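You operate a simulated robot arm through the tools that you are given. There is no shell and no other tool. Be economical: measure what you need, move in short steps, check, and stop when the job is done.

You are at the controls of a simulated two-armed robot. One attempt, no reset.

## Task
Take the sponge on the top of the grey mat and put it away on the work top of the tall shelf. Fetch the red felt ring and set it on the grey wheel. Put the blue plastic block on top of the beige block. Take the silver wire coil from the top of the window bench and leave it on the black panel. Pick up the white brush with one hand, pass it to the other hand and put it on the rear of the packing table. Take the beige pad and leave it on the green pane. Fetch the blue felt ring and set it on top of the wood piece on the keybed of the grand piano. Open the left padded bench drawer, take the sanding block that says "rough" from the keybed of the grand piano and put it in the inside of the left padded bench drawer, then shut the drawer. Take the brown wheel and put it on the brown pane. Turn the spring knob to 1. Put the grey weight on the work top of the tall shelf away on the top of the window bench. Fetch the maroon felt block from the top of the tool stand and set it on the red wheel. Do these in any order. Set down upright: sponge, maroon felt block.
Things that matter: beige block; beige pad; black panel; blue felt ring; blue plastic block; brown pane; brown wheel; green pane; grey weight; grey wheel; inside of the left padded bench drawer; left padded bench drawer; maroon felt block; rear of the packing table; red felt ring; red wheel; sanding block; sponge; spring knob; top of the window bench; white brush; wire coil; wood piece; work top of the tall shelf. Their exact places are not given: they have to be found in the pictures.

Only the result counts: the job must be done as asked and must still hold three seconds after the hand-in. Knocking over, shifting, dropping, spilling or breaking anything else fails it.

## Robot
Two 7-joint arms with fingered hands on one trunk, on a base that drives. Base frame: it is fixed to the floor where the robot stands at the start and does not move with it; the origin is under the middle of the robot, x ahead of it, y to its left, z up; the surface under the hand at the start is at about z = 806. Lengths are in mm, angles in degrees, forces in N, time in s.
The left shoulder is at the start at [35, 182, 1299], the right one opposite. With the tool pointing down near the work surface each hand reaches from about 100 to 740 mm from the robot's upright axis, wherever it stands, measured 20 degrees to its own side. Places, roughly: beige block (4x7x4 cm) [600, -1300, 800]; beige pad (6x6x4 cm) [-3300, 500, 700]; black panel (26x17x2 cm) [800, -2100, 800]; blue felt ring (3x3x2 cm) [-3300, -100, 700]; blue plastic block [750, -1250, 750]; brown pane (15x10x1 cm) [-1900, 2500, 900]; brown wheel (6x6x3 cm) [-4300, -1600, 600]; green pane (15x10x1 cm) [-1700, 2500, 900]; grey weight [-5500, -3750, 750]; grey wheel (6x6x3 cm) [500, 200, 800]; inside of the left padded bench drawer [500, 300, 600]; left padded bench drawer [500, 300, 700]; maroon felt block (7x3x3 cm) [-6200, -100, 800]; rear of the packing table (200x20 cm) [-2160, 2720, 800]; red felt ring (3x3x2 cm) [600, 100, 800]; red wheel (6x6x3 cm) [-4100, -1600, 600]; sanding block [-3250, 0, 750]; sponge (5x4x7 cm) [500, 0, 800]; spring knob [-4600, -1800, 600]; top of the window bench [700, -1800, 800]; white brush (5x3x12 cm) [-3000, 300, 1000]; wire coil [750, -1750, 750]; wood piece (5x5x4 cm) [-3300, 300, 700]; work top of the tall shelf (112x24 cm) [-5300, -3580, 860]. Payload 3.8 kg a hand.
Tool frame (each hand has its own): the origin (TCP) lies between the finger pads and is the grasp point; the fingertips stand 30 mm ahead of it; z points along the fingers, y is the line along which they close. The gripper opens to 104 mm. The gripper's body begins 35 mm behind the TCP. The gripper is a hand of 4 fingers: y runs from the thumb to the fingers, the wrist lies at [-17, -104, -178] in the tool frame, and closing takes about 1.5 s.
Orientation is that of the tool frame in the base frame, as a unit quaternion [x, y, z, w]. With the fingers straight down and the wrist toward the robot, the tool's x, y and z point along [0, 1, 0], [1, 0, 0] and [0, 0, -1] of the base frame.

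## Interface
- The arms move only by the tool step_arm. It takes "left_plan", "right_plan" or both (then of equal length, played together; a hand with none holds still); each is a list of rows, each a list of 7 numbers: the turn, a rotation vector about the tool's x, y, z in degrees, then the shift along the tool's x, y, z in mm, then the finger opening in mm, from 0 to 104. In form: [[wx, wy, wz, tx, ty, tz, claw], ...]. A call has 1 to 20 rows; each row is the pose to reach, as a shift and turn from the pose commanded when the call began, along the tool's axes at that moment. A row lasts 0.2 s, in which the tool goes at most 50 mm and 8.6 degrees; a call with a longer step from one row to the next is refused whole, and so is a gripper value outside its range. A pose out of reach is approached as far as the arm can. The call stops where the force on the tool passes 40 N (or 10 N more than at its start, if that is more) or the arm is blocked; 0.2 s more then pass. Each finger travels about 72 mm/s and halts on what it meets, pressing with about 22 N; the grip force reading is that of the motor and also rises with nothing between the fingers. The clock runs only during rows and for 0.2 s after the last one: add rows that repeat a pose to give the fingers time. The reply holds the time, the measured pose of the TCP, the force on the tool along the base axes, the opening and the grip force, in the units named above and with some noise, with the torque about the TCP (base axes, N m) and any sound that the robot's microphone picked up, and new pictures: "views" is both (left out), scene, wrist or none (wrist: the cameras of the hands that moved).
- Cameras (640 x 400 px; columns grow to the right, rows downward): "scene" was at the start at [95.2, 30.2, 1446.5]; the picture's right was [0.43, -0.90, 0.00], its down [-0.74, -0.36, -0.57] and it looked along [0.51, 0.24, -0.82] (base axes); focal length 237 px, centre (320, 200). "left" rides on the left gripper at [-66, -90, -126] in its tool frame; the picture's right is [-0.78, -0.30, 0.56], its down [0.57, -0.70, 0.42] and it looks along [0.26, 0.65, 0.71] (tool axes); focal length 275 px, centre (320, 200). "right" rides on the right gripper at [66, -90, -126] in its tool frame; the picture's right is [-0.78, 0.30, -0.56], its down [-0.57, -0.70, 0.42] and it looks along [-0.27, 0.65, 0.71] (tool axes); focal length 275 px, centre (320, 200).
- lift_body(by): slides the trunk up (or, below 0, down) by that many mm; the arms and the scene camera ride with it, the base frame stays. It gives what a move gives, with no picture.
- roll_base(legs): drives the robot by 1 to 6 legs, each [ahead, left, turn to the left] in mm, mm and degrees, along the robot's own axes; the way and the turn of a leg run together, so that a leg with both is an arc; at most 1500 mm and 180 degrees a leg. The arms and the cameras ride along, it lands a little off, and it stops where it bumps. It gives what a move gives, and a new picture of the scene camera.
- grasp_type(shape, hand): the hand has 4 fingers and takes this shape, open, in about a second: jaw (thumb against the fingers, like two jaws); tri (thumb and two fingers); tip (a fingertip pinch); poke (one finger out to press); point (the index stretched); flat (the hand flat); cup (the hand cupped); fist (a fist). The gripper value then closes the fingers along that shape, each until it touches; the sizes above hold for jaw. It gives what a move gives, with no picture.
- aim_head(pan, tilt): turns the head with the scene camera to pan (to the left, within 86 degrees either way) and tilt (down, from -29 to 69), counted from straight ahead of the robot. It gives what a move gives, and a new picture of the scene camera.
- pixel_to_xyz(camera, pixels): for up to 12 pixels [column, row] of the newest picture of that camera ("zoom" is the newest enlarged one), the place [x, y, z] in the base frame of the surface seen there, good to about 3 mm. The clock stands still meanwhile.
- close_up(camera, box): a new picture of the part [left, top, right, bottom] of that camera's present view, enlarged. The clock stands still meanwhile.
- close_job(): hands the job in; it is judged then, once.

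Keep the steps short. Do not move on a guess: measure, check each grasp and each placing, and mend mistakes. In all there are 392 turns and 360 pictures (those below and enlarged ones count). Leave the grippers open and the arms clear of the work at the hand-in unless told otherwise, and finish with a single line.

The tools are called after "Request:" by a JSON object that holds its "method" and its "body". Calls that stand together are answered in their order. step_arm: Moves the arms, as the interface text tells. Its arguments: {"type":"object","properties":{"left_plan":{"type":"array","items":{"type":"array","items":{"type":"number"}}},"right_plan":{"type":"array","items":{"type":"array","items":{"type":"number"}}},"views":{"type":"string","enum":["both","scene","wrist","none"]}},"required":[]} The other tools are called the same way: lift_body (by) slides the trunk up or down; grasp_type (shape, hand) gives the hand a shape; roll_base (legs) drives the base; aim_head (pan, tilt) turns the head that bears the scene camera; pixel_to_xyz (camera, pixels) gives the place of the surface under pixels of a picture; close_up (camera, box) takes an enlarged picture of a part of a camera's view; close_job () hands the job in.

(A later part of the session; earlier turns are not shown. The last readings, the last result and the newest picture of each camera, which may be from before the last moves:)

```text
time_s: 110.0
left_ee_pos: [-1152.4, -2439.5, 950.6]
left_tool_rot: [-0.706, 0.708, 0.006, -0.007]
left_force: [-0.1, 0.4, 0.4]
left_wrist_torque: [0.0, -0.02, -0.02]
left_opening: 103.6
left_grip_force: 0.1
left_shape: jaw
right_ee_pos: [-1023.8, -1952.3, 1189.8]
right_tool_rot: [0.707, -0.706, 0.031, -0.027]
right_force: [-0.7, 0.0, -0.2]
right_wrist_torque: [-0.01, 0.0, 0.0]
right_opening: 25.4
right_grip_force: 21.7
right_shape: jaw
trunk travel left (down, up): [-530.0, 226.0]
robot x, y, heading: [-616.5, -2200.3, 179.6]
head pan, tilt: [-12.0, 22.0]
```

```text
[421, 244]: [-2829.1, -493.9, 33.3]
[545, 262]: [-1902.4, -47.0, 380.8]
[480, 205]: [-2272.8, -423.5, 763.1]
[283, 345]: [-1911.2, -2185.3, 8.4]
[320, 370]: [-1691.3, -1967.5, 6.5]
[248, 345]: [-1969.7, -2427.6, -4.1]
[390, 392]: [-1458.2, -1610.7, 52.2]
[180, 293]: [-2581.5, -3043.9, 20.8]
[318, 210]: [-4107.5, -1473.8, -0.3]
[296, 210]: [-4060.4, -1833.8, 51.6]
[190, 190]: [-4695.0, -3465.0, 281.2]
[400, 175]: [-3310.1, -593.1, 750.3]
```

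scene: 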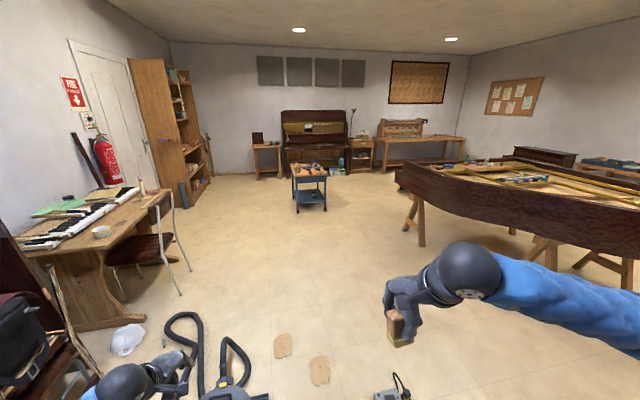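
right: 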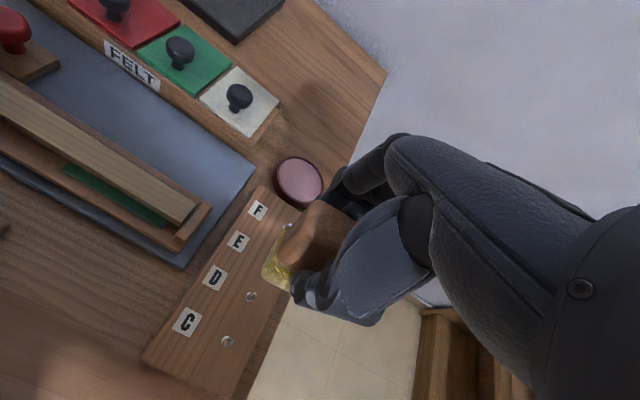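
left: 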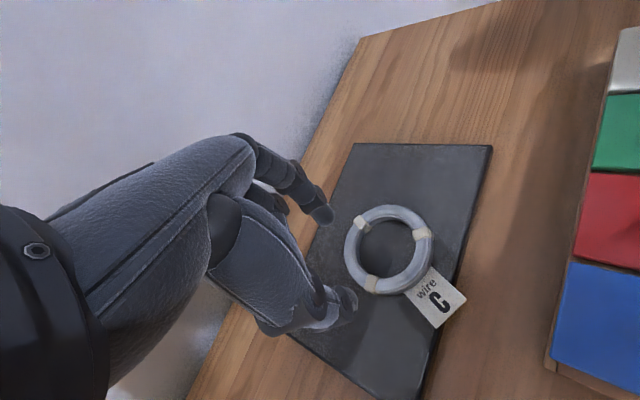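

I'll take the free lane between the piano and floor clutter, then pass behind the chair toward the tall shelf.

Request:
{"method": "roll_base", "body": {"legs": [[0, -1050, 0], [1500, 0, 0], [700, 1000, 0], [400, 350, 0], [1450, 50, 0]]}}

```text
time_s: 137.9
left_ee_pos: [-5249.9, -2728.0, 950.9]
left_tool_rot: [-0.706, 0.708, 0.005, -0.006]
left_force: [-0.5, -0.3, -0.3]
left_wrist_torque: [-0.01, -0.05, 0.0]
left_opening: 104.1
left_grip_force: 0.0
left_shape: jaw
right_ee_pos: [-5119.3, -2239.9, 1189.4]
right_tool_rot: [-0.706, 0.707, -0.031, 0.026]
right_force: [-0.2, -0.9, 0.4]
right_wrist_torque: [-0.03, -0.03, 0.05]
right_opening: 25.4
right_grip_force: 22.0
right_shape: jaw
trunk travel left (down, up): [-530.0, 226.0]
robot x, y, heading: [-4711.4, -2485.2, 179.6]
head pan, tilt: [-12.0, 22.0]
```

scene: 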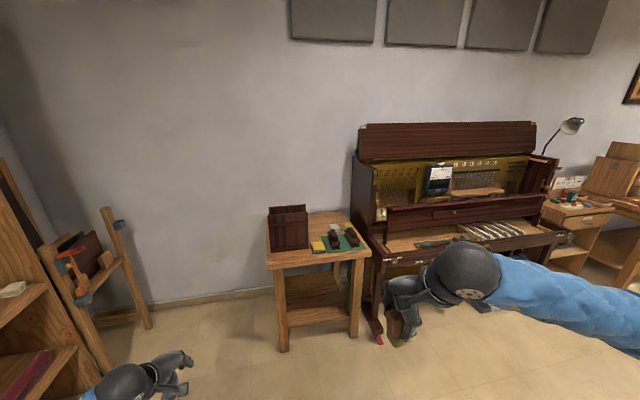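

Now I'll move ahead 400 mm and turn left to face the shelf.

Request:
{"method": "roll_base", "body": {"legs": [[400, 0, 0], [0, 0, 90]]}}

Request:
{"method": "aim_head", "body": {"pan": 0, "tilt": 20}}

```text
time_s: 144.2
left_ee_pos: [-4876.2, -3023.4, 949.9]
left_tool_rot: [1.0, -0.005, 0.001, 0.009]
left_force: [-0.5, 0.3, 0.4]
left_wrist_torque: [0.01, 0.01, 0.01]
left_opening: 103.9
left_grip_force: 0.1
left_shape: jaw
right_ee_pos: [-5362.9, -2893.0, 1190.1]
right_tool_rot: [0.999, -0.004, 0.004, -0.04]
right_force: [0.3, -0.1, -0.8]
right_wrist_torque: [-0.01, 0.0, 0.01]
right_opening: 25.1
right_grip_force: 22.6
right_shape: jaw
trunk travel left (down, up): [-530.0, 226.0]
robot x, y, heading: [-5112.4, -2484.3, -90.6]
head pan, tilt: [-12.0, 22.0]
```

scene: 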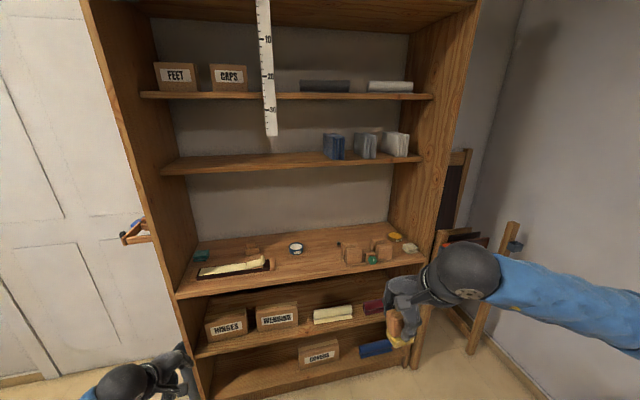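

```text
time_s: 144.9
left_ee_pos: [-4875.5, -3023.4, 950.3]
left_tool_rot: [1.0, -0.006, 0.0, 0.009]
left_force: [-1.3, -0.5, -0.3]
left_wrist_torque: [-0.01, 0.02, 0.03]
left_opening: 103.9
left_grip_force: 0.1
left_shape: jaw
right_ee_pos: [-5361.8, -2892.6, 1188.9]
right_tool_rot: [0.999, -0.003, 0.003, -0.04]
right_force: [-0.2, 0.7, 0.2]
right_wrist_torque: [0.01, 0.01, -0.02]
right_opening: 25.5
right_grip_force: 22.6
right_shape: jaw
trunk travel left (down, up): [-530.0, 226.0]
robot x, y, heading: [-5114.0, -2478.3, -90.3]
head pan, tilt: [0.0, 20.0]
```

scene: 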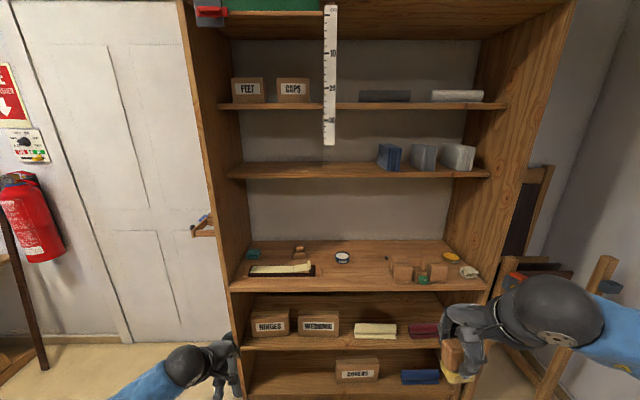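

Request:
{"method": "close_up", "body": {"camera": "scene", "box": [225, 170, 505, 300]}}

Request:
{"method": "pixel_to_xyz", "body": {"camera": "scene", "pixels": [[232, 288], [482, 290], [240, 245], [460, 240], [342, 257], [350, 280], [350, 250], [235, 175], [485, 173], [330, 145], [240, 105], [350, 170]]}}

```text
2.29 times, centred on (365, 235) of scene
```

zoom: 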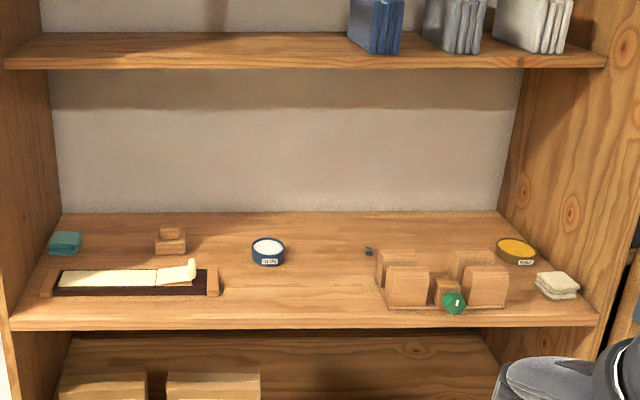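

```text
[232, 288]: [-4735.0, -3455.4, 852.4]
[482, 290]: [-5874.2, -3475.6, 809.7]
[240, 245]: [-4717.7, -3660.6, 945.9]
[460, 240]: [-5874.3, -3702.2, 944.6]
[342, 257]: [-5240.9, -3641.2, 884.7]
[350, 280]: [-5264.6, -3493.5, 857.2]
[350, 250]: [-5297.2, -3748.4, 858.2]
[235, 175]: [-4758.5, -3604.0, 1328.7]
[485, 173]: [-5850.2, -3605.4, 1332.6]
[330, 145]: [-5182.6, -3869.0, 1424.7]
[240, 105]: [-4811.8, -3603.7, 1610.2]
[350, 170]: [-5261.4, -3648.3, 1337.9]
```

Request:
{"method": "close_up", "body": {"camera": "scene", "box": [370, 240, 430, 290]}}

Request:
{"method": "pixel_to_xyz", "body": {"camera": "zoom", "pixels": [[170, 200], [165, 180], [170, 190], [180, 215]]}}

```text
8.00 times, centred on (400, 265) of scene
```

zoom: 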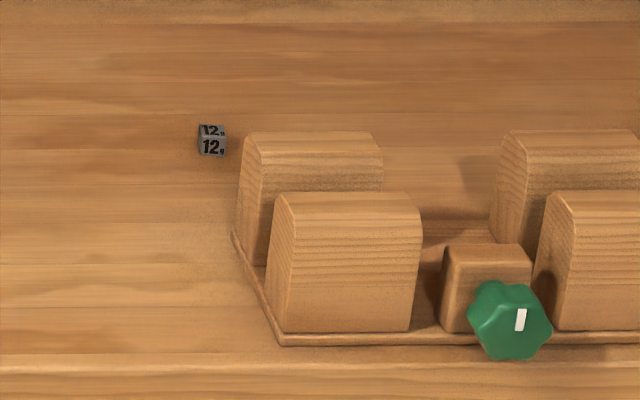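

```text
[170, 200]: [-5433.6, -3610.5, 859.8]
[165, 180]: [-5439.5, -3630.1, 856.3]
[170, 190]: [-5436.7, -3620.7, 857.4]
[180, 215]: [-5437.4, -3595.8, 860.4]
```

Request:
{"method": "pixel_to_xyz", "body": {"camera": "zoom", "pixels": [[212, 146], [212, 131], [200, 145], [224, 145], [212, 158], [310, 160], [250, 230], [345, 265], [285, 335], [310, 135]]}}

```text
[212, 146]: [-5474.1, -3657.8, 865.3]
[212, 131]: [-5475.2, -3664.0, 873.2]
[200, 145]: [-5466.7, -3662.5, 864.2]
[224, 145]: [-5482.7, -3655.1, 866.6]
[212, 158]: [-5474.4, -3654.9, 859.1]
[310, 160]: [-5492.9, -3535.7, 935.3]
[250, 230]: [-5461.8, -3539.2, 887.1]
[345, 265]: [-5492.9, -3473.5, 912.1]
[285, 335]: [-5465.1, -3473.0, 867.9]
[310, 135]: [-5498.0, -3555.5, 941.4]
```

The free work-top area at about (−5330,−3550), z 858 suits the sponge; the weight is the 17 mm cube at (−5474,−3664). I'll draw the left hand back, then drive closer.

Request:
{"method": "step_arm", "body": {"left_plan": [[0, 0, 0, 0, -40, -10, 90], [0, 0, 0, 0, -80, -20, 90], [0, 0, 0, 0, -120, -30, 90], [0, 0, 0, 0, -150, -40, 90]], "views": "none"}}

Request:
{"method": "roll_base", "body": {"legs": [[400, -106, 0]]}}

```text
time_s: 145.9
left_ee_pos: [-4873.6, -2873.3, 988.2]
left_tool_rot: [1.0, -0.006, 0.002, 0.009]
left_force: [0.1, 0.2, -0.2]
left_wrist_torque: [0.01, 0.02, 0.01]
left_opening: 89.9
left_grip_force: 0.2
left_shape: jaw
right_ee_pos: [-5361.9, -2890.7, 1189.4]
right_tool_rot: [0.999, -0.004, 0.004, -0.04]
right_force: [-0.6, 0.5, 0.2]
right_wrist_torque: [0.01, 0.01, -0.01]
right_opening: 25.3
right_grip_force: 21.9
right_shape: jaw
trunk travel left (down, up): [-530.0, 226.0]
robot x, y, heading: [-5111.1, -2484.3, -90.4]
head pan, tilt: [0.0, 20.0]
```

```text
time_s: 148.5
left_ee_pos: [-4983.5, -3281.5, 987.5]
left_tool_rot: [1.0, -0.005, 0.0, 0.008]
left_force: [0.7, -0.1, 0.5]
left_wrist_torque: [0.03, 0.01, 0.01]
left_opening: 90.0
left_grip_force: 0.1
left_shape: jaw
right_ee_pos: [-5470.3, -3303.1, 1188.4]
right_tool_rot: [0.999, -0.004, 0.004, -0.039]
right_force: [-0.4, -0.6, -0.8]
right_wrist_torque: [-0.03, -0.04, -0.03]
right_opening: 25.6
right_grip_force: 22.1
right_shape: jaw
trunk travel left (down, up): [-530.0, 226.0]
robot x, y, heading: [-5222.7, -2896.0, -90.6]
head pan, tilt: [0.0, 20.0]
```

scene: 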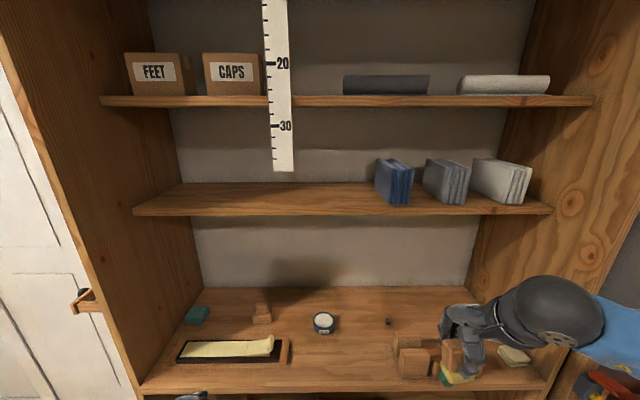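

I'll correct the right hand's 4.6° tilt and bring it lateral and down in front of the shelf first.

Request:
{"method": "step_arm", "body": {"right_plan": [[-4.6, 0, 0, 23, 0, 38, 15], [-4.6, 0, 0, 46, 0, 76, 15], [-4.6, 0, 0, 70, 0, 114, 15], [-4.6, 0, 0, 93, 0, 152, 15], [-4.6, 0, 0, 116, 0, 190, 15], [-4.6, 0, 0, 140, 0, 225, 15]], "views": "both"}}

Request:
{"method": "close_up", "body": {"camera": "right", "box": [220, 160, 440, 340]}}

```text
time_s: 149.9
left_ee_pos: [-4981.3, -3281.3, 987.6]
left_tool_rot: [1.0, -0.005, 0.0, 0.009]
left_force: [0.6, -0.2, -0.3]
left_wrist_torque: [0.02, 0.03, -0.01]
left_opening: 90.1
left_grip_force: 0.1
left_shape: jaw
right_ee_pos: [-5324.9, -3283.9, 968.8]
right_tool_rot: [1.0, -0.004, 0.003, 0.002]
right_force: [0.1, 0.0, 0.0]
right_wrist_torque: [-0.03, 0.01, 0.01]
right_opening: 25.4
right_grip_force: 21.4
right_shape: jaw
trunk travel left (down, up): [-530.0, 226.0]
robot x, y, heading: [-5219.1, -2893.2, -90.6]
head pan, tilt: [0.0, 20.0]
```

scene: 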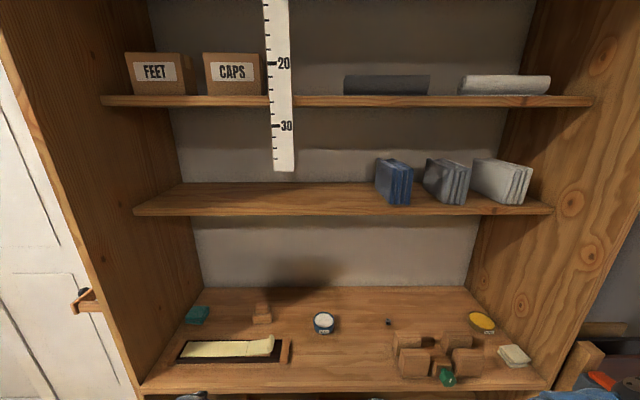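
right: 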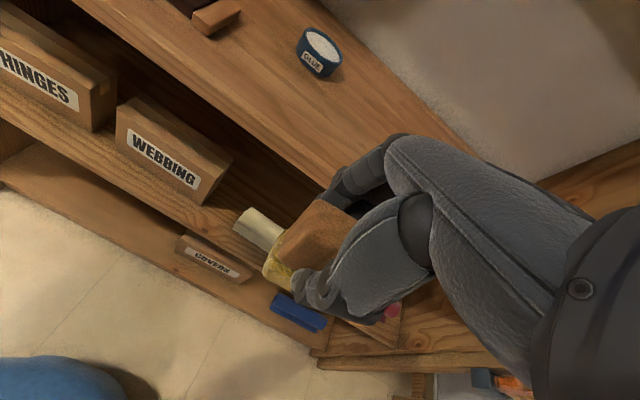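

```text
2.22 times, centred on (330, 250) of right
```

zoom: 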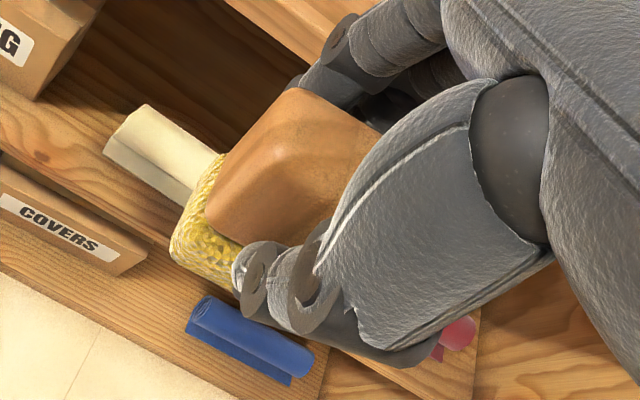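

I'll check for tilt by measuring points on the block's visible faces.

Request:
{"method": "pixel_to_xyz", "body": {"camera": "zoom", "pixels": [[290, 105], [350, 125], [330, 160], [300, 140], [270, 160], [225, 205], [255, 240], [215, 170], [185, 215], [180, 255], [225, 280], [300, 230]]}}

```text
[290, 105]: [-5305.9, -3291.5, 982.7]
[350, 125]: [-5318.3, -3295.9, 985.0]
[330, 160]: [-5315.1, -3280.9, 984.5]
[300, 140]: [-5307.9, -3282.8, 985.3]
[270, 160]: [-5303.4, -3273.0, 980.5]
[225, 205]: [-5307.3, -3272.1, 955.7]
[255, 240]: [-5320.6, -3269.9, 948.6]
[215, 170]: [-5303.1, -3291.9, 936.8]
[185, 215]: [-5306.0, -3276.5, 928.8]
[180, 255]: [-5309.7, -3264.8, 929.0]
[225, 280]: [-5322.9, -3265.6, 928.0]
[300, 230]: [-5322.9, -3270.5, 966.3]
```

The sponge is upright, just 12 mm higher in the grip (bottom ≈ TCP−50). I'll move forward over the work top and lower to TCP≈916.

Request:
{"method": "step_arm", "body": {"right_plan": [[0, 0, 0, 0, 45, 0, 15], [0, 0, 0, 0, 90, 0, 15], [0, 0, 0, 0, 135, 0, 15], [0, 0, 0, 0, 180, 0, 15], [0, 0, 0, 0, 225, 0, 15], [0, 0, 0, 0, 262, 0, 15], [0, 0, 0, 0, 262, 35, 15], [0, 0, 0, 0, 262, 53, 15], [0, 0, 0, 0, 262, 53, 15]], "views": "both"}}

```text
time_s: 151.9
left_ee_pos: [-4982.1, -3281.1, 987.6]
left_tool_rot: [1.0, -0.006, 0.001, 0.009]
left_force: [0.3, -0.5, -0.1]
left_wrist_torque: [-0.05, 0.02, 0.0]
left_opening: 90.2
left_grip_force: 0.1
left_shape: jaw
right_ee_pos: [-5330.4, -3547.7, 912.8]
right_tool_rot: [1.0, -0.004, 0.003, 0.0]
right_force: [-1.1, -0.6, 3.3]
right_wrist_torque: [-0.05, -0.06, -0.03]
right_opening: 25.3
right_grip_force: 22.1
right_shape: jaw
trunk travel left (down, up): [-530.0, 226.0]
robot x, y, heading: [-5225.9, -2896.9, -90.5]
head pan, tilt: [0.0, 20.0]
```

scene: 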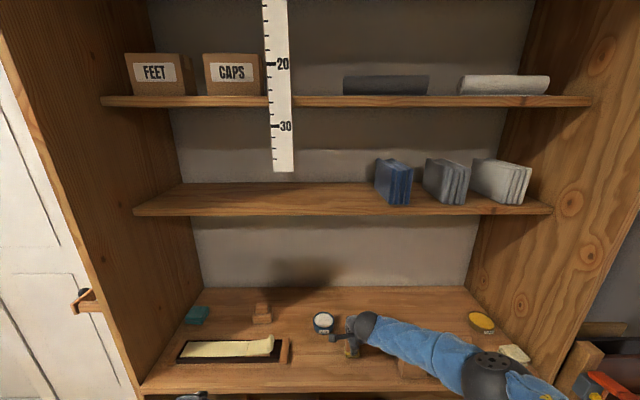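
right: 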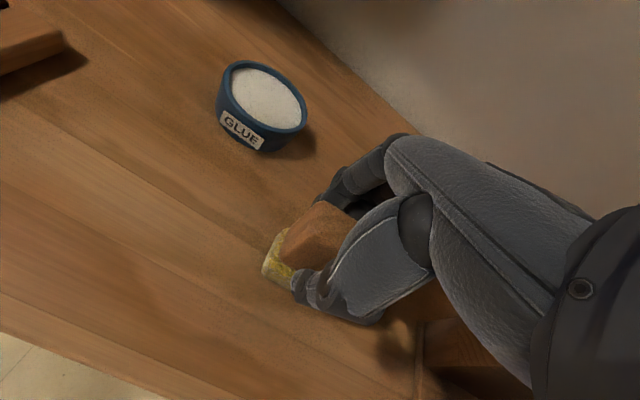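

The sponge touches the work top (3 N). I'll open and rise.

Request:
{"method": "step_arm", "body": {"right_plan": [[0, 0, 0, 0, 0, 0, 25], [0, 0, 0, 0, 0, 0, 40], [0, 0, 0, 0, 0, 0, 55], [0, 0, 0, 0, 0, 0, 65], [0, 0, 0, 0, 0, -25, 65], [0, 0, 0, 0, 0, -60, 65], [0, 0, 0, 0, 0, -75, 65]], "views": "wrist"}}

```text
time_s: 153.5
left_ee_pos: [-4981.5, -3281.8, 987.5]
left_tool_rot: [1.0, -0.006, 0.0, 0.009]
left_force: [-0.2, -0.1, 0.5]
left_wrist_torque: [-0.04, 0.01, -0.01]
left_opening: 90.1
left_grip_force: 0.1
left_shape: jaw
right_ee_pos: [-5328.9, -3548.1, 986.9]
right_tool_rot: [1.0, -0.003, 0.004, 0.0]
right_force: [0.9, -0.3, 0.7]
right_wrist_torque: [0.02, 0.02, -0.02]
right_opening: 64.8
right_grip_force: 0.2
right_shape: jaw
trunk travel left (down, up): [-530.0, 226.0]
robot x, y, heading: [-5221.2, -2896.7, -90.6]
head pan, tilt: [0.0, 20.0]
```

right: 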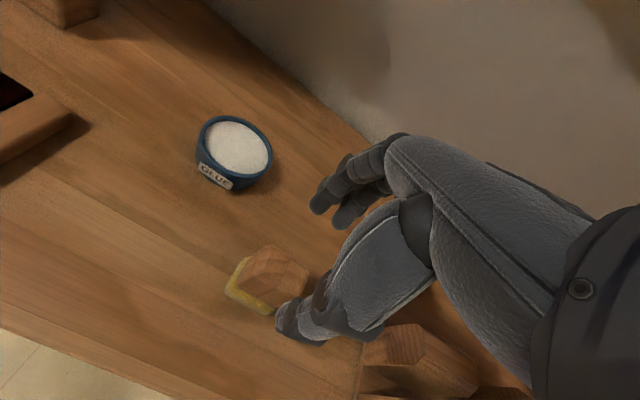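

Sponge is standing. Now I'll drive 110 mm closer for the weight.

Request:
{"method": "roll_base", "body": {"legs": [[110, 0, 0]]}}

```text
time_s: 154.7
left_ee_pos: [-4982.6, -3390.5, 987.5]
left_tool_rot: [1.0, -0.006, 0.001, 0.008]
left_force: [0.3, -0.4, -0.6]
left_wrist_torque: [0.01, 0.0, 0.04]
left_opening: 90.1
left_grip_force: 0.1
left_shape: jaw
right_ee_pos: [-5332.9, -3656.1, 985.0]
right_tool_rot: [1.0, -0.004, 0.003, -0.002]
right_force: [0.3, -0.1, -0.2]
right_wrist_torque: [0.02, 0.01, 0.03]
right_opening: 64.5
right_grip_force: 0.0
right_shape: jaw
trunk travel left (down, up): [-530.0, 226.0]
robot x, y, heading: [-5223.8, -3000.2, -90.7]
head pan, tilt: [0.0, 20.0]
```

scene: 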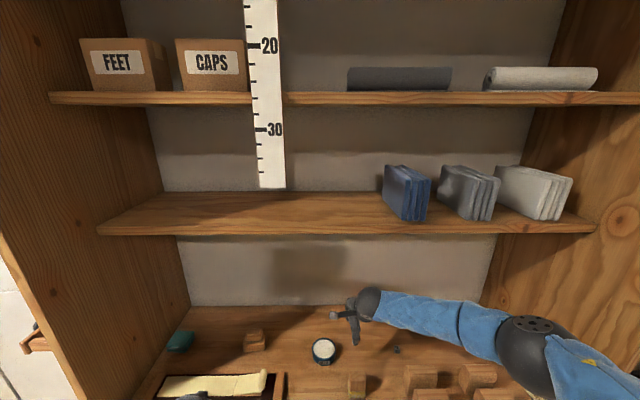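

Request:
{"method": "step_arm", "body": {"right_plan": [[0, 0, 0, -47, 4, 0, 60], [0, 0, 0, -94, 6, 0, 60], [0, 0, 0, -141, 8, 0, 60], [0, 0, 0, -141, 8, 0, 60]], "views": "wrist"}}

Request:
{"method": "close_up", "body": {"camera": "right", "box": [180, 200, 380, 360]}}

```text
time_s: 155.7
left_ee_pos: [-4982.3, -3389.8, 987.6]
left_tool_rot: [1.0, -0.006, 0.001, 0.009]
left_force: [-0.3, 0.4, -0.1]
left_wrist_torque: [0.01, 0.02, -0.03]
left_opening: 90.4
left_grip_force: 0.0
left_shape: jaw
right_ee_pos: [-5470.2, -3662.3, 985.4]
right_tool_rot: [1.0, -0.003, 0.004, 0.0]
right_force: [0.9, -0.2, 0.1]
right_wrist_torque: [0.01, 0.01, -0.01]
right_opening: 60.5
right_grip_force: 0.0
right_shape: jaw
trunk travel left (down, up): [-530.0, 226.0]
robot x, y, heading: [-5218.3, -3004.0, -90.7]
head pan, tilt: [0.0, 20.0]
```

right: 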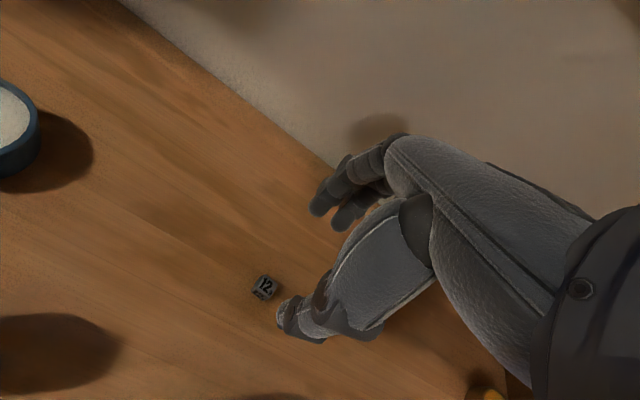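

```text
2.50 times, centred on (280, 280) of right
```

zoom: 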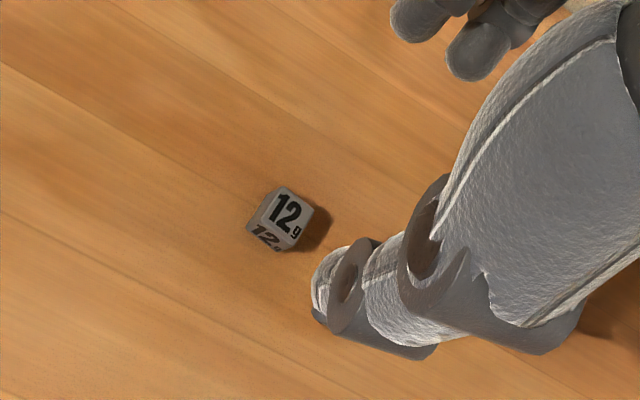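

Request:
{"method": "pixel_to_xyz", "body": {"camera": "zoom", "pixels": [[280, 190], [311, 208], [293, 242], [262, 222], [287, 215], [266, 238]]}}

```text
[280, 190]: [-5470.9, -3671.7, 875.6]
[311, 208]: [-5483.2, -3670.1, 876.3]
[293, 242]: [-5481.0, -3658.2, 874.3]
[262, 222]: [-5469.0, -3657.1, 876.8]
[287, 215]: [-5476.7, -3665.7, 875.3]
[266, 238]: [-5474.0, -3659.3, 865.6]
```

Cube centre (−5476,−3664), top 875. I'll descend with opening 50 to TCP z≈891 and close.

Request:
{"method": "step_arm", "body": {"right_plan": [[0, 0, 0, -5, 2, 40, 50], [0, 0, 0, -5, 2, 80, 50], [0, 0, 0, -5, 2, 94, 50], [0, 0, 0, -5, 2, 94, 35], [0, 0, 0, -5, 2, 94, 20], [0, 0, 0, -5, 2, 94, 8], [0, 0, 0, -5, 2, 94, 8], [0, 0, 0, -5, 2, 94, 8]], "views": "wrist"}}

Request:
{"method": "close_up", "body": {"camera": "right", "box": [220, 180, 380, 320]}}

```text
time_s: 157.5
left_ee_pos: [-4985.1, -3389.6, 987.7]
left_tool_rot: [1.0, -0.006, 0.001, 0.009]
left_force: [-0.5, 0.5, -0.6]
left_wrist_torque: [-0.02, -0.01, 0.02]
left_opening: 90.2
left_grip_force: 0.1
left_shape: jaw
right_ee_pos: [-5477.5, -3663.8, 891.3]
right_tool_rot: [1.0, -0.003, 0.003, 0.0]
right_force: [0.7, 1.4, 1.0]
right_wrist_torque: [-0.02, 0.01, 0.02]
right_opening: 11.5
right_grip_force: 21.7
right_shape: jaw
trunk travel left (down, up): [-530.0, 226.0]
robot x, y, heading: [-5217.8, -2998.6, -90.7]
head pan, tilt: [0.0, 20.0]
```

right: 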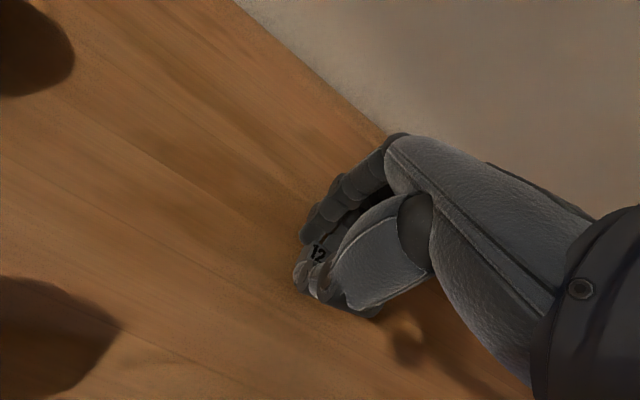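

```text
2.86 times, centred on (300, 250) of right
```

zoom: 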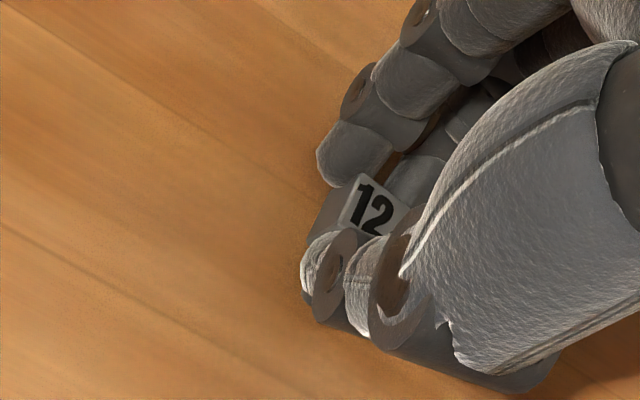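

Gripped between thumb and fingers. I'll lift and check, then retract from the shelf.

Request:
{"method": "step_arm", "body": {"right_plan": [[0, 0, 0, 0, 0, -40, 8], [0, 0, 0, 0, 0, -80, 8], [0, 0, 0, 0, 0, -80, 8]], "views": "wrist"}}

Request:
{"method": "close_up", "body": {"camera": "right", "box": [220, 180, 380, 320]}}

```text
time_s: 158.3
left_ee_pos: [-4984.9, -3390.8, 987.8]
left_tool_rot: [1.0, -0.007, 0.001, 0.008]
left_force: [0.6, -0.2, -0.4]
left_wrist_torque: [0.0, -0.01, 0.02]
left_opening: 89.9
left_grip_force: 0.2
left_shape: jaw
right_ee_pos: [-5477.4, -3664.9, 973.0]
right_tool_rot: [1.0, -0.003, 0.003, 0.0]
right_force: [0.2, -0.6, 0.7]
right_wrist_torque: [0.01, -0.02, 0.01]
right_opening: 11.2
right_grip_force: 21.9
right_shape: jaw
trunk travel left (down, up): [-530.0, 226.0]
robot x, y, heading: [-5222.9, -3004.9, -90.6]
head pan, tilt: [0.0, 20.0]
```

right: 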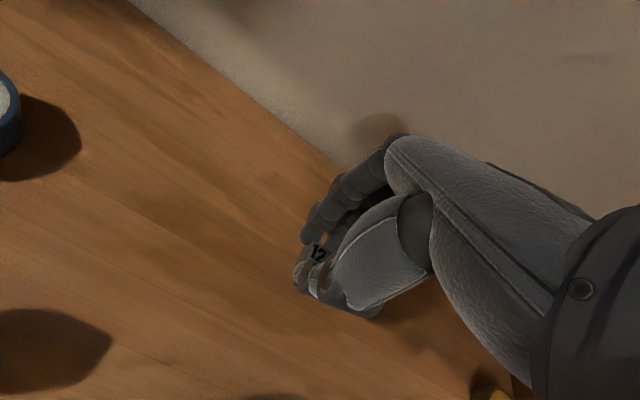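

```text
2.86 times, centred on (300, 250) of right
```

zoom: 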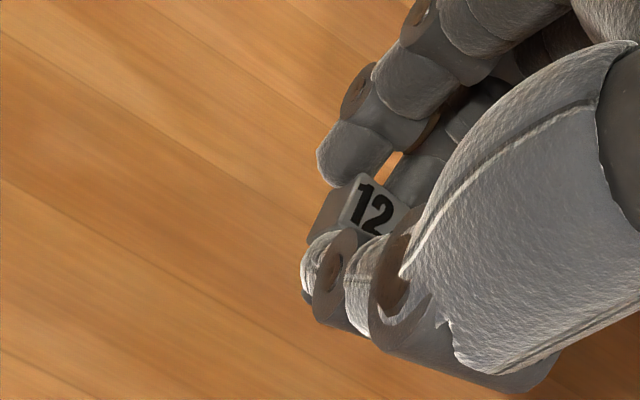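

Weight held. I'll raise over the jig, back out and tuck the right arm.

Request:
{"method": "step_arm", "body": {"right_plan": [[0, 0, 0, 10, 0, -30, 8], [0, 0, 0, 20, 0, -55, 8]], "views": "none"}}

Request:
{"method": "roll_base", "body": {"legs": [[-550, 0, 0]]}}

Request:
{"method": "step_arm", "body": {"right_plan": [[0, 0, 0, 0, -45, 0, 8], [0, 0, 0, 0, -90, 0, 8], [0, 0, 0, 0, -135, 0, 8], [0, 0, 0, 0, -180, 0, 8], [0, 0, 0, 0, -225, 0, 8]], "views": "none"}}

Request:
{"method": "aim_head", "body": {"pan": -80, "tilt": 15}}

```text
time_s: 158.9
left_ee_pos: [-4984.3, -3390.8, 988.3]
left_tool_rot: [1.0, -0.006, 0.002, 0.009]
left_force: [0.1, 0.6, 0.8]
left_wrist_torque: [0.0, 0.01, -0.01]
left_opening: 90.1
left_grip_force: 0.1
left_shape: jaw
right_ee_pos: [-5459.6, -3665.0, 1026.5]
right_tool_rot: [1.0, -0.004, 0.003, 0.001]
right_force: [0.1, 0.4, 0.1]
right_wrist_torque: [-0.01, 0.02, -0.02]
right_opening: 11.0
right_grip_force: 22.1
right_shape: jaw
trunk travel left (down, up): [-530.0, 226.0]
robot x, y, heading: [-5221.8, -3000.9, -90.6]
head pan, tilt: [0.0, 20.0]
```

```text
time_s: 162.1
left_ee_pos: [-4978.2, -2837.2, 988.2]
left_tool_rot: [1.0, -0.005, 0.001, 0.009]
left_force: [-0.5, -0.3, 0.2]
left_wrist_torque: [-0.03, 0.01, 0.01]
left_opening: 90.2
left_grip_force: 0.1
left_shape: jaw
right_ee_pos: [-5451.8, -3112.4, 1027.4]
right_tool_rot: [1.0, -0.003, 0.003, 0.0]
right_force: [0.5, -0.3, 0.2]
right_wrist_torque: [0.0, -0.01, 0.0]
right_opening: 11.1
right_grip_force: 22.3
right_shape: jaw
trunk travel left (down, up): [-530.0, 226.0]
robot x, y, heading: [-5216.5, -2450.2, -90.6]
head pan, tilt: [0.0, 20.0]
```

scene: 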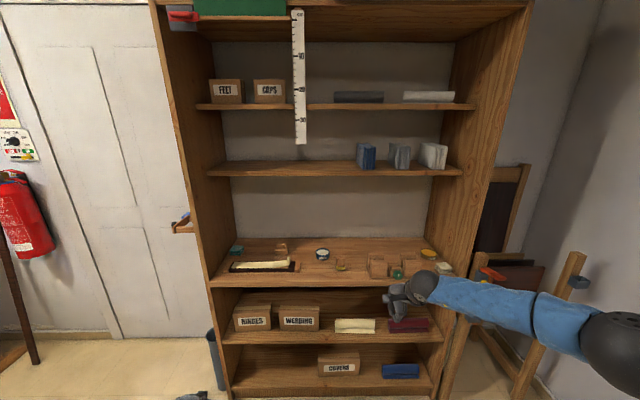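

```text
time_s: 163.3
left_ee_pos: [-4977.9, -2835.3, 988.4]
left_tool_rot: [1.0, -0.005, 0.0, 0.009]
left_force: [0.5, -0.3, -0.1]
left_wrist_torque: [0.0, -0.01, 0.01]
left_opening: 90.2
left_grip_force: 0.0
left_shape: jaw
right_ee_pos: [-5454.0, -2885.3, 1027.5]
right_tool_rot: [1.0, -0.004, 0.003, 0.002]
right_force: [-0.3, -0.1, -0.9]
right_wrist_torque: [-0.03, -0.03, 0.04]
right_opening: 11.2
right_grip_force: 21.4
right_shape: jaw
trunk travel left (down, up): [-530.0, 226.0]
robot x, y, heading: [-5217.3, -2452.4, -90.4]
head pan, tilt: [0.0, 20.0]
```

```text
time_s: 164.8
left_ee_pos: [-4977.8, -2837.4, 988.4]
left_tool_rot: [1.0, -0.006, 0.0, 0.009]
left_force: [0.4, 0.4, 0.9]
left_wrist_torque: [-0.01, 0.01, 0.05]
left_opening: 90.0
left_grip_force: 0.0
left_shape: jaw
right_ee_pos: [-5453.2, -2888.8, 1026.7]
right_tool_rot: [1.0, -0.002, 0.004, 0.0]
right_force: [-0.6, 0.4, -0.4]
right_wrist_torque: [0.0, -0.02, -0.03]
right_opening: 11.2
right_grip_force: 22.1
right_shape: jaw
trunk travel left (down, up): [-530.0, 226.0]
robot x, y, heading: [-5217.3, -2448.2, -90.5]
head pan, tilt: [-80.0, 15.0]
```

scene: 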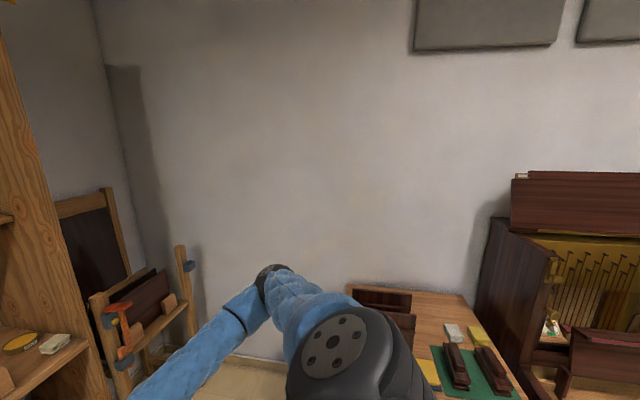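

Next the tool stand at (−6200,−100). I'll turn to face −x and look along +y.

Request:
{"method": "roll_base", "body": {"legs": [[0, 0, -89.5]]}}

Request:
{"method": "aim_head", "body": {"pan": -55, "tilt": 22}}

```text
time_s: 169.0
left_ee_pos: [-5600.3, -2695.5, 988.7]
left_tool_rot: [0.709, -0.705, -0.006, 0.007]
left_force: [-0.5, -0.4, 0.0]
left_wrist_torque: [-0.02, 0.01, -0.01]
left_opening: 89.7
left_grip_force: 0.0
left_shape: jaw
right_ee_pos: [-5656.5, -2221.8, 1026.1]
right_tool_rot: [0.71, -0.704, 0.002, 0.003]
right_force: [0.9, -0.6, 0.3]
right_wrist_torque: [0.01, 0.01, 0.01]
right_opening: 10.9
right_grip_force: 22.3
right_shape: jaw
trunk travel left (down, up): [-530.0, 226.0]
robot x, y, heading: [-5217.3, -2447.5, -179.7]
head pan, tilt: [-80.0, 15.0]
```

scene: 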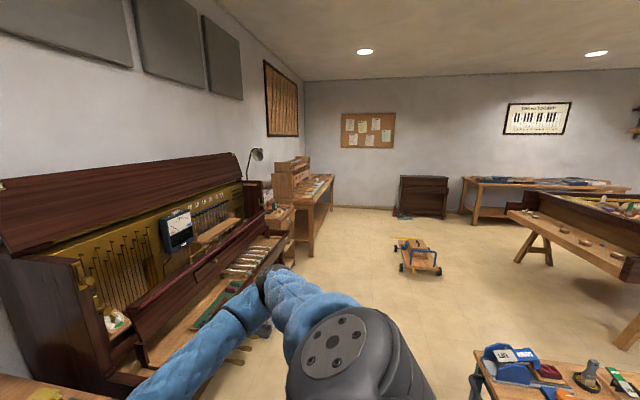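

```text
time_s: 169.9
left_ee_pos: [-5602.0, -2695.6, 988.6]
left_tool_rot: [0.709, -0.705, -0.006, 0.007]
left_force: [0.0, 0.4, -0.6]
left_wrist_torque: [0.01, 0.01, 0.0]
left_opening: 90.1
left_grip_force: 0.0
left_shape: jaw
right_ee_pos: [-5657.2, -2221.4, 1025.7]
right_tool_rot: [0.71, -0.704, 0.003, 0.002]
right_force: [0.7, -0.2, -0.9]
right_wrist_torque: [-0.01, -0.03, 0.01]
right_opening: 11.4
right_grip_force: 21.4
right_shape: jaw
trunk travel left (down, up): [-530.0, 226.0]
robot x, y, heading: [-5215.4, -2451.5, -179.9]
head pan, tilt: [-55.0, 22.0]
```

scene: 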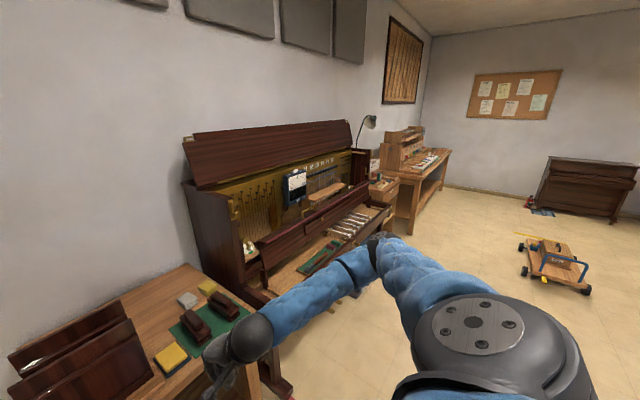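

Request:
{"method": "pixel_to_xyz", "body": {"camera": "scene", "pixels": [[382, 187], [400, 200], [550, 262], [525, 270], [585, 285], [285, 290], [270, 370], [340, 255], [375, 205], [420, 185], [410, 225], [165, 330]]}}

Request:
{"method": "close_up", "body": {"camera": "scene", "box": [340, 110, 480, 240]}}

```text
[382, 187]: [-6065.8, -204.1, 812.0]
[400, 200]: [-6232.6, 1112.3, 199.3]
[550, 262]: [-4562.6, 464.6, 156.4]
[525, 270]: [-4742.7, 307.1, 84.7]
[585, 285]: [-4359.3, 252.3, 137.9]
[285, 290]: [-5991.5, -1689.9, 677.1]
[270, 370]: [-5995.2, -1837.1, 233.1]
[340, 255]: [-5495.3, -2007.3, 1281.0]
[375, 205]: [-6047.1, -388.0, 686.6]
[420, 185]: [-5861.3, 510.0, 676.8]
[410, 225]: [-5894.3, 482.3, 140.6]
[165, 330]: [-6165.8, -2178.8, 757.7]
```

```text
3.08 times, centred on (410, 175) of scene
```

zoom: 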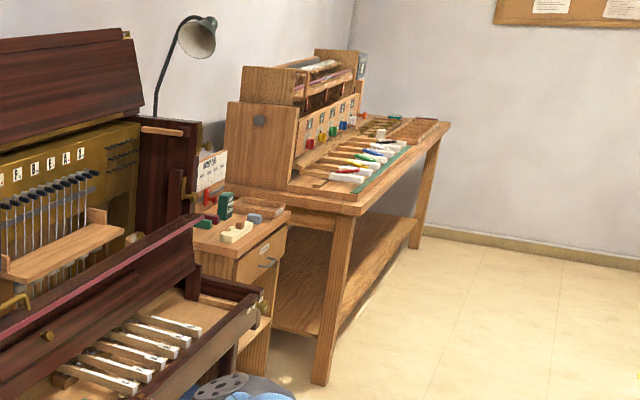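

Route along +y between upright piano (front x≈−5950) and trolley is clear. I'll slide right about 2.5 m.

Request:
{"method": "roll_base", "body": {"legs": [[0, -1300, 0], [0, -1230, 0]]}}

Request:
{"method": "aim_head", "body": {"pan": 10, "tilt": 32}}

```text
time_s: 182.2
left_ee_pos: [-5602.5, -162.8, 988.3]
left_tool_rot: [0.71, -0.704, -0.006, 0.007]
left_force: [0.0, -0.1, -1.4]
left_wrist_torque: [-0.03, -0.01, -0.03]
left_opening: 90.3
left_grip_force: 0.0
left_shape: jaw
right_ee_pos: [-5661.0, 311.8, 1027.0]
right_tool_rot: [0.712, -0.702, 0.003, 0.002]
right_force: [-1.0, -1.4, 0.1]
right_wrist_torque: [0.01, -0.02, -0.02]
right_opening: 11.1
right_grip_force: 22.2
right_shape: jaw
trunk travel left (down, up): [-530.0, 226.0]
robot x, y, heading: [-5222.6, 86.6, -179.3]
head pan, tilt: [-55.0, 22.0]
```

scene: 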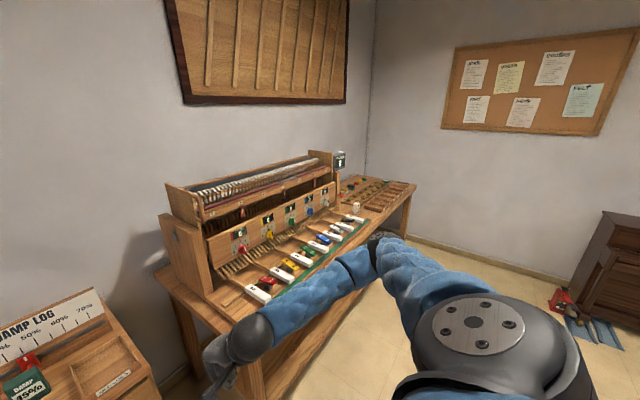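

```text
time_s: 183.6
left_ee_pos: [-5602.6, -162.5, 988.5]
left_tool_rot: [0.711, -0.703, -0.005, 0.007]
left_force: [0.2, 1.0, 0.6]
left_wrist_torque: [0.02, 0.02, 0.01]
left_opening: 90.0
left_grip_force: 0.1
left_shape: jaw
right_ee_pos: [-5661.5, 310.9, 1027.6]
right_tool_rot: [0.712, -0.702, 0.002, 0.003]
right_force: [-0.4, 0.2, -0.2]
right_wrist_torque: [0.03, 0.0, 0.0]
right_opening: 11.1
right_grip_force: 22.4
right_shape: jaw
trunk travel left (down, up): [-530.0, 226.0]
robot x, y, heading: [-5219.3, 82.1, -179.5]
head pan, tilt: [10.0, 32.0]
```

scene: 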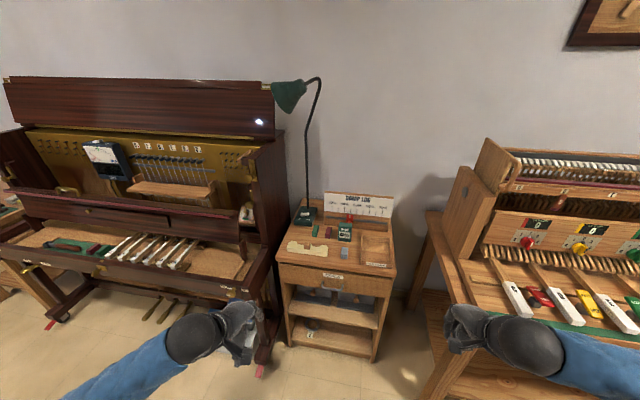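

Request:
{"method": "close_up", "body": {"camera": "scene", "box": [270, 185, 410, 285]}}

```text
4.00 times, centred on (340, 235) of scene
```

zoom: 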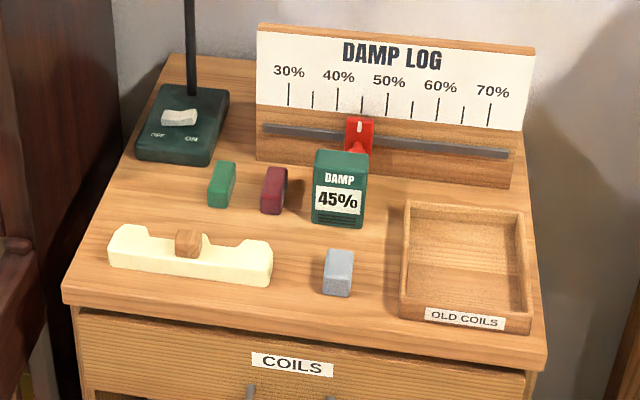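

Request:
{"method": "pixel_to_xyz", "body": {"camera": "zoom", "pixels": [[275, 185], [265, 210], [280, 172], [284, 210], [222, 180], [340, 200], [338, 270], [330, 360], [65, 300], [190, 60], [155, 125], [190, 235]]}}

```text
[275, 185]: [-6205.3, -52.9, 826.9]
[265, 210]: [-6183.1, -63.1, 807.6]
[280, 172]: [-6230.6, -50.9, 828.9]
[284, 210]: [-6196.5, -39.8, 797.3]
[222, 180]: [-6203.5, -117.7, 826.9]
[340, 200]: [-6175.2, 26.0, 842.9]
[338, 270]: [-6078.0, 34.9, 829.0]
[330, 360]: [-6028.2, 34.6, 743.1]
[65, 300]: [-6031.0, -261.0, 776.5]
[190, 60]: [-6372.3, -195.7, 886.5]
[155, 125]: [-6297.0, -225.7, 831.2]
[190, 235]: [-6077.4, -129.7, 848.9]
```

Request:
{"method": "pixel_to_xyz", "body": {"camera": "zoom", "pixels": [[340, 153], [318, 158], [316, 220], [312, 190], [300, 165], [270, 168], [262, 190], [288, 185], [235, 165], [230, 205], [210, 200]]}}

```text
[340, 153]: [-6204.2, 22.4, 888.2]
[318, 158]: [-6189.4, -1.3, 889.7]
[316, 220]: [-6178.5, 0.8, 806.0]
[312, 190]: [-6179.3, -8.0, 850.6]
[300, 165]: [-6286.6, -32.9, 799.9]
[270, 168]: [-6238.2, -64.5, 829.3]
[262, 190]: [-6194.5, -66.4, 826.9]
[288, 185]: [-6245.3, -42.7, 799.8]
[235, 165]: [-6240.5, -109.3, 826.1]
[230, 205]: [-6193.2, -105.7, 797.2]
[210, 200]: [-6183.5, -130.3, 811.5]
```

The maroon block (centre (−6213,−53), top 829) stands near a tall DAMP box, so I'll grip it by its ends with the hand leaning 15° to the left. First drive 360 mm ahead and lower the trunk with the hands raised.

Request:
{"method": "roll_base", "body": {"legs": [[360, 0, 0]]}}

Request:
{"method": "step_arm", "body": {"left_plan": [[0, 0, 0, 0, 15, -30, 104], [0, 0, 0, 0, 30, -60, 104]], "right_plan": [[0, 0, 0, 0, 15, -30, 8], [0, 0, 0, 0, 30, -50, 8]], "views": "none"}}

Request:
{"method": "lift_body", "body": {"by": -80}}

```text
time_s: 185.9
left_ee_pos: [-5960.8, -166.5, 987.2]
left_tool_rot: [0.711, -0.703, -0.005, 0.006]
left_force: [0.4, 0.5, 0.1]
left_wrist_torque: [0.0, 0.0, 0.03]
left_opening: 90.1
left_grip_force: 0.0
left_shape: jaw
right_ee_pos: [-6021.3, 306.5, 1026.0]
right_tool_rot: [0.712, -0.702, 0.003, 0.002]
right_force: [-0.7, -0.4, -0.1]
right_wrist_torque: [-0.02, 0.02, 0.02]
right_opening: 11.0
right_grip_force: 22.1
right_shape: jaw
trunk travel left (down, up): [-530.0, 226.0]
robot x, y, heading: [-5578.7, 81.2, -179.1]
head pan, tilt: [10.0, 32.0]
```

scene: 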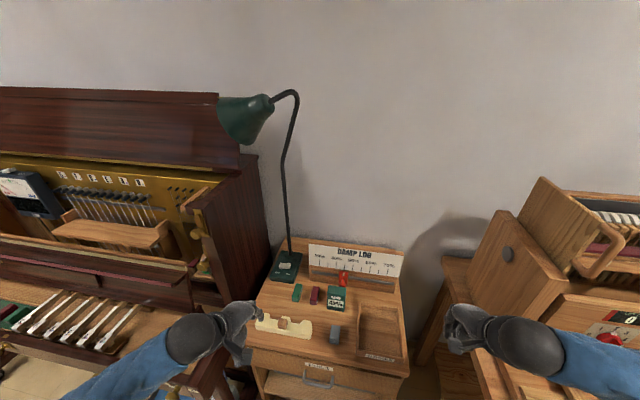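

```text
time_s: 186.5
left_ee_pos: [-5990.2, -167.1, 1048.9]
left_tool_rot: [0.711, -0.703, -0.005, 0.006]
left_force: [0.1, -0.4, -0.1]
left_wrist_torque: [0.04, -0.01, 0.02]
left_opening: 103.7
left_grip_force: 0.0
left_shape: jaw
right_ee_pos: [-6051.2, 305.4, 1076.7]
right_tool_rot: [0.713, -0.702, 0.002, 0.001]
right_force: [-0.5, 0.5, -0.1]
right_wrist_torque: [-0.02, -0.01, 0.0]
right_opening: 11.2
right_grip_force: 22.0
right_shape: jaw
trunk travel left (down, up): [-530.0, 226.0]
robot x, y, heading: [-5581.0, 78.6, -179.2]
head pan, tilt: [10.0, 32.0]
```

```text
time_s: 187.7
left_ee_pos: [-5989.4, -167.9, 968.5]
left_tool_rot: [0.711, -0.703, -0.007, 0.007]
left_force: [-0.8, -0.1, 0.4]
left_wrist_torque: [0.01, 0.04, -0.01]
left_opening: 104.0
left_grip_force: 0.1
left_shape: jaw
right_ee_pos: [-6050.9, 307.1, 995.2]
right_tool_rot: [0.712, -0.702, 0.002, 0.002]
right_force: [0.4, 0.5, -0.8]
right_wrist_torque: [-0.02, 0.03, 0.01]
right_opening: 11.1
right_grip_force: 22.0
right_shape: jaw
trunk travel left (down, up): [-450.0, 306.0]
robot x, y, heading: [-5578.0, 83.2, -179.4]
head pan, tilt: [10.0, 32.0]
```

Request:
{"method": "step_arm", "body": {"left_plan": [[0, -7.5, 0, -22, 43, 0, 104], [0, -15, 0, -44, 86, 0, 104], [0, -15, 0, -66, 129, 0, 104], [0, -15, 0, -88, 172, 0, 104], [0, -15, 0, -108, 215, 0, 104], [0, -15, 0, -108, 215, 0, 104]], "views": "both"}}

Request:
{"method": "close_up", "body": {"camera": "left", "box": [260, 180, 500, 330]}}

```text
time_s: 189.1
left_ee_pos: [-6204.5, -62.0, 972.7]
left_tool_rot: [0.704, -0.698, -0.098, -0.086]
left_force: [0.0, -0.7, 0.2]
left_wrist_torque: [0.01, 0.01, -0.01]
left_opening: 103.6
left_grip_force: 0.0
left_shape: jaw
right_ee_pos: [-6050.0, 306.2, 997.0]
right_tool_rot: [0.713, -0.701, 0.003, 0.002]
right_force: [1.6, -1.2, 0.3]
right_wrist_torque: [0.03, -0.02, 0.01]
right_opening: 11.2
right_grip_force: 22.4
right_shape: jaw
trunk travel left (down, up): [-450.0, 306.0]
robot x, y, heading: [-5579.3, 81.6, -179.1]
head pan, tilt: [10.0, 32.0]
```

scene: 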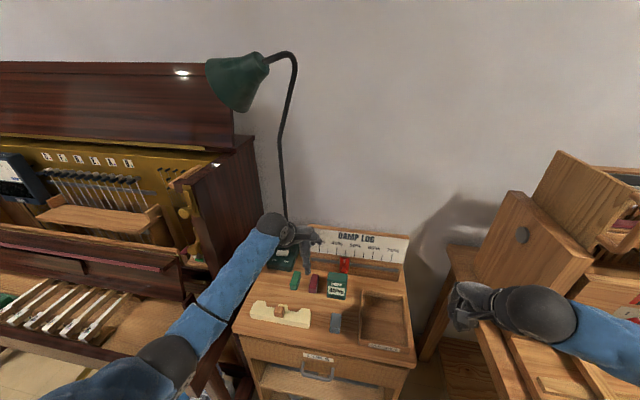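
left: 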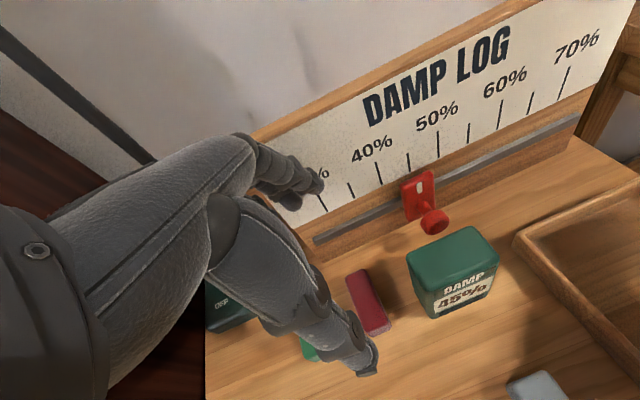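

```text
2.67 times, centred on (380, 255) of left
```

zoom: 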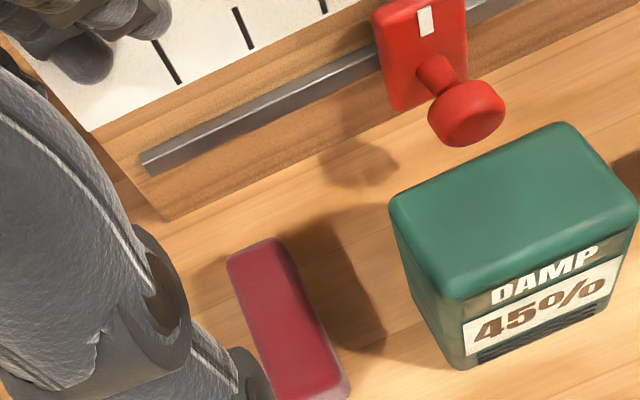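

Request:
{"method": "pixel_to_xyz", "body": {"camera": "zoom", "pixels": [[230, 262], [275, 240], [270, 390], [345, 380], [290, 310], [165, 215], [100, 135], [250, 110], [395, 220], [450, 365], [470, 115], [60, 60]]}}

```text
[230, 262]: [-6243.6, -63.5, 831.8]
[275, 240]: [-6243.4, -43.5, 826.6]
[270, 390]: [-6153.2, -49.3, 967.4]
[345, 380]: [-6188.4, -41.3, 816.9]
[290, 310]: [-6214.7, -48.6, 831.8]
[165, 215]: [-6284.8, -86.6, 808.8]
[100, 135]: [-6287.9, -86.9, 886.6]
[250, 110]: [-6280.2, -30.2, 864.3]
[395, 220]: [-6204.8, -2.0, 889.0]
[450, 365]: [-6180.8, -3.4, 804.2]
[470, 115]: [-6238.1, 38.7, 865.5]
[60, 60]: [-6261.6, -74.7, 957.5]
```

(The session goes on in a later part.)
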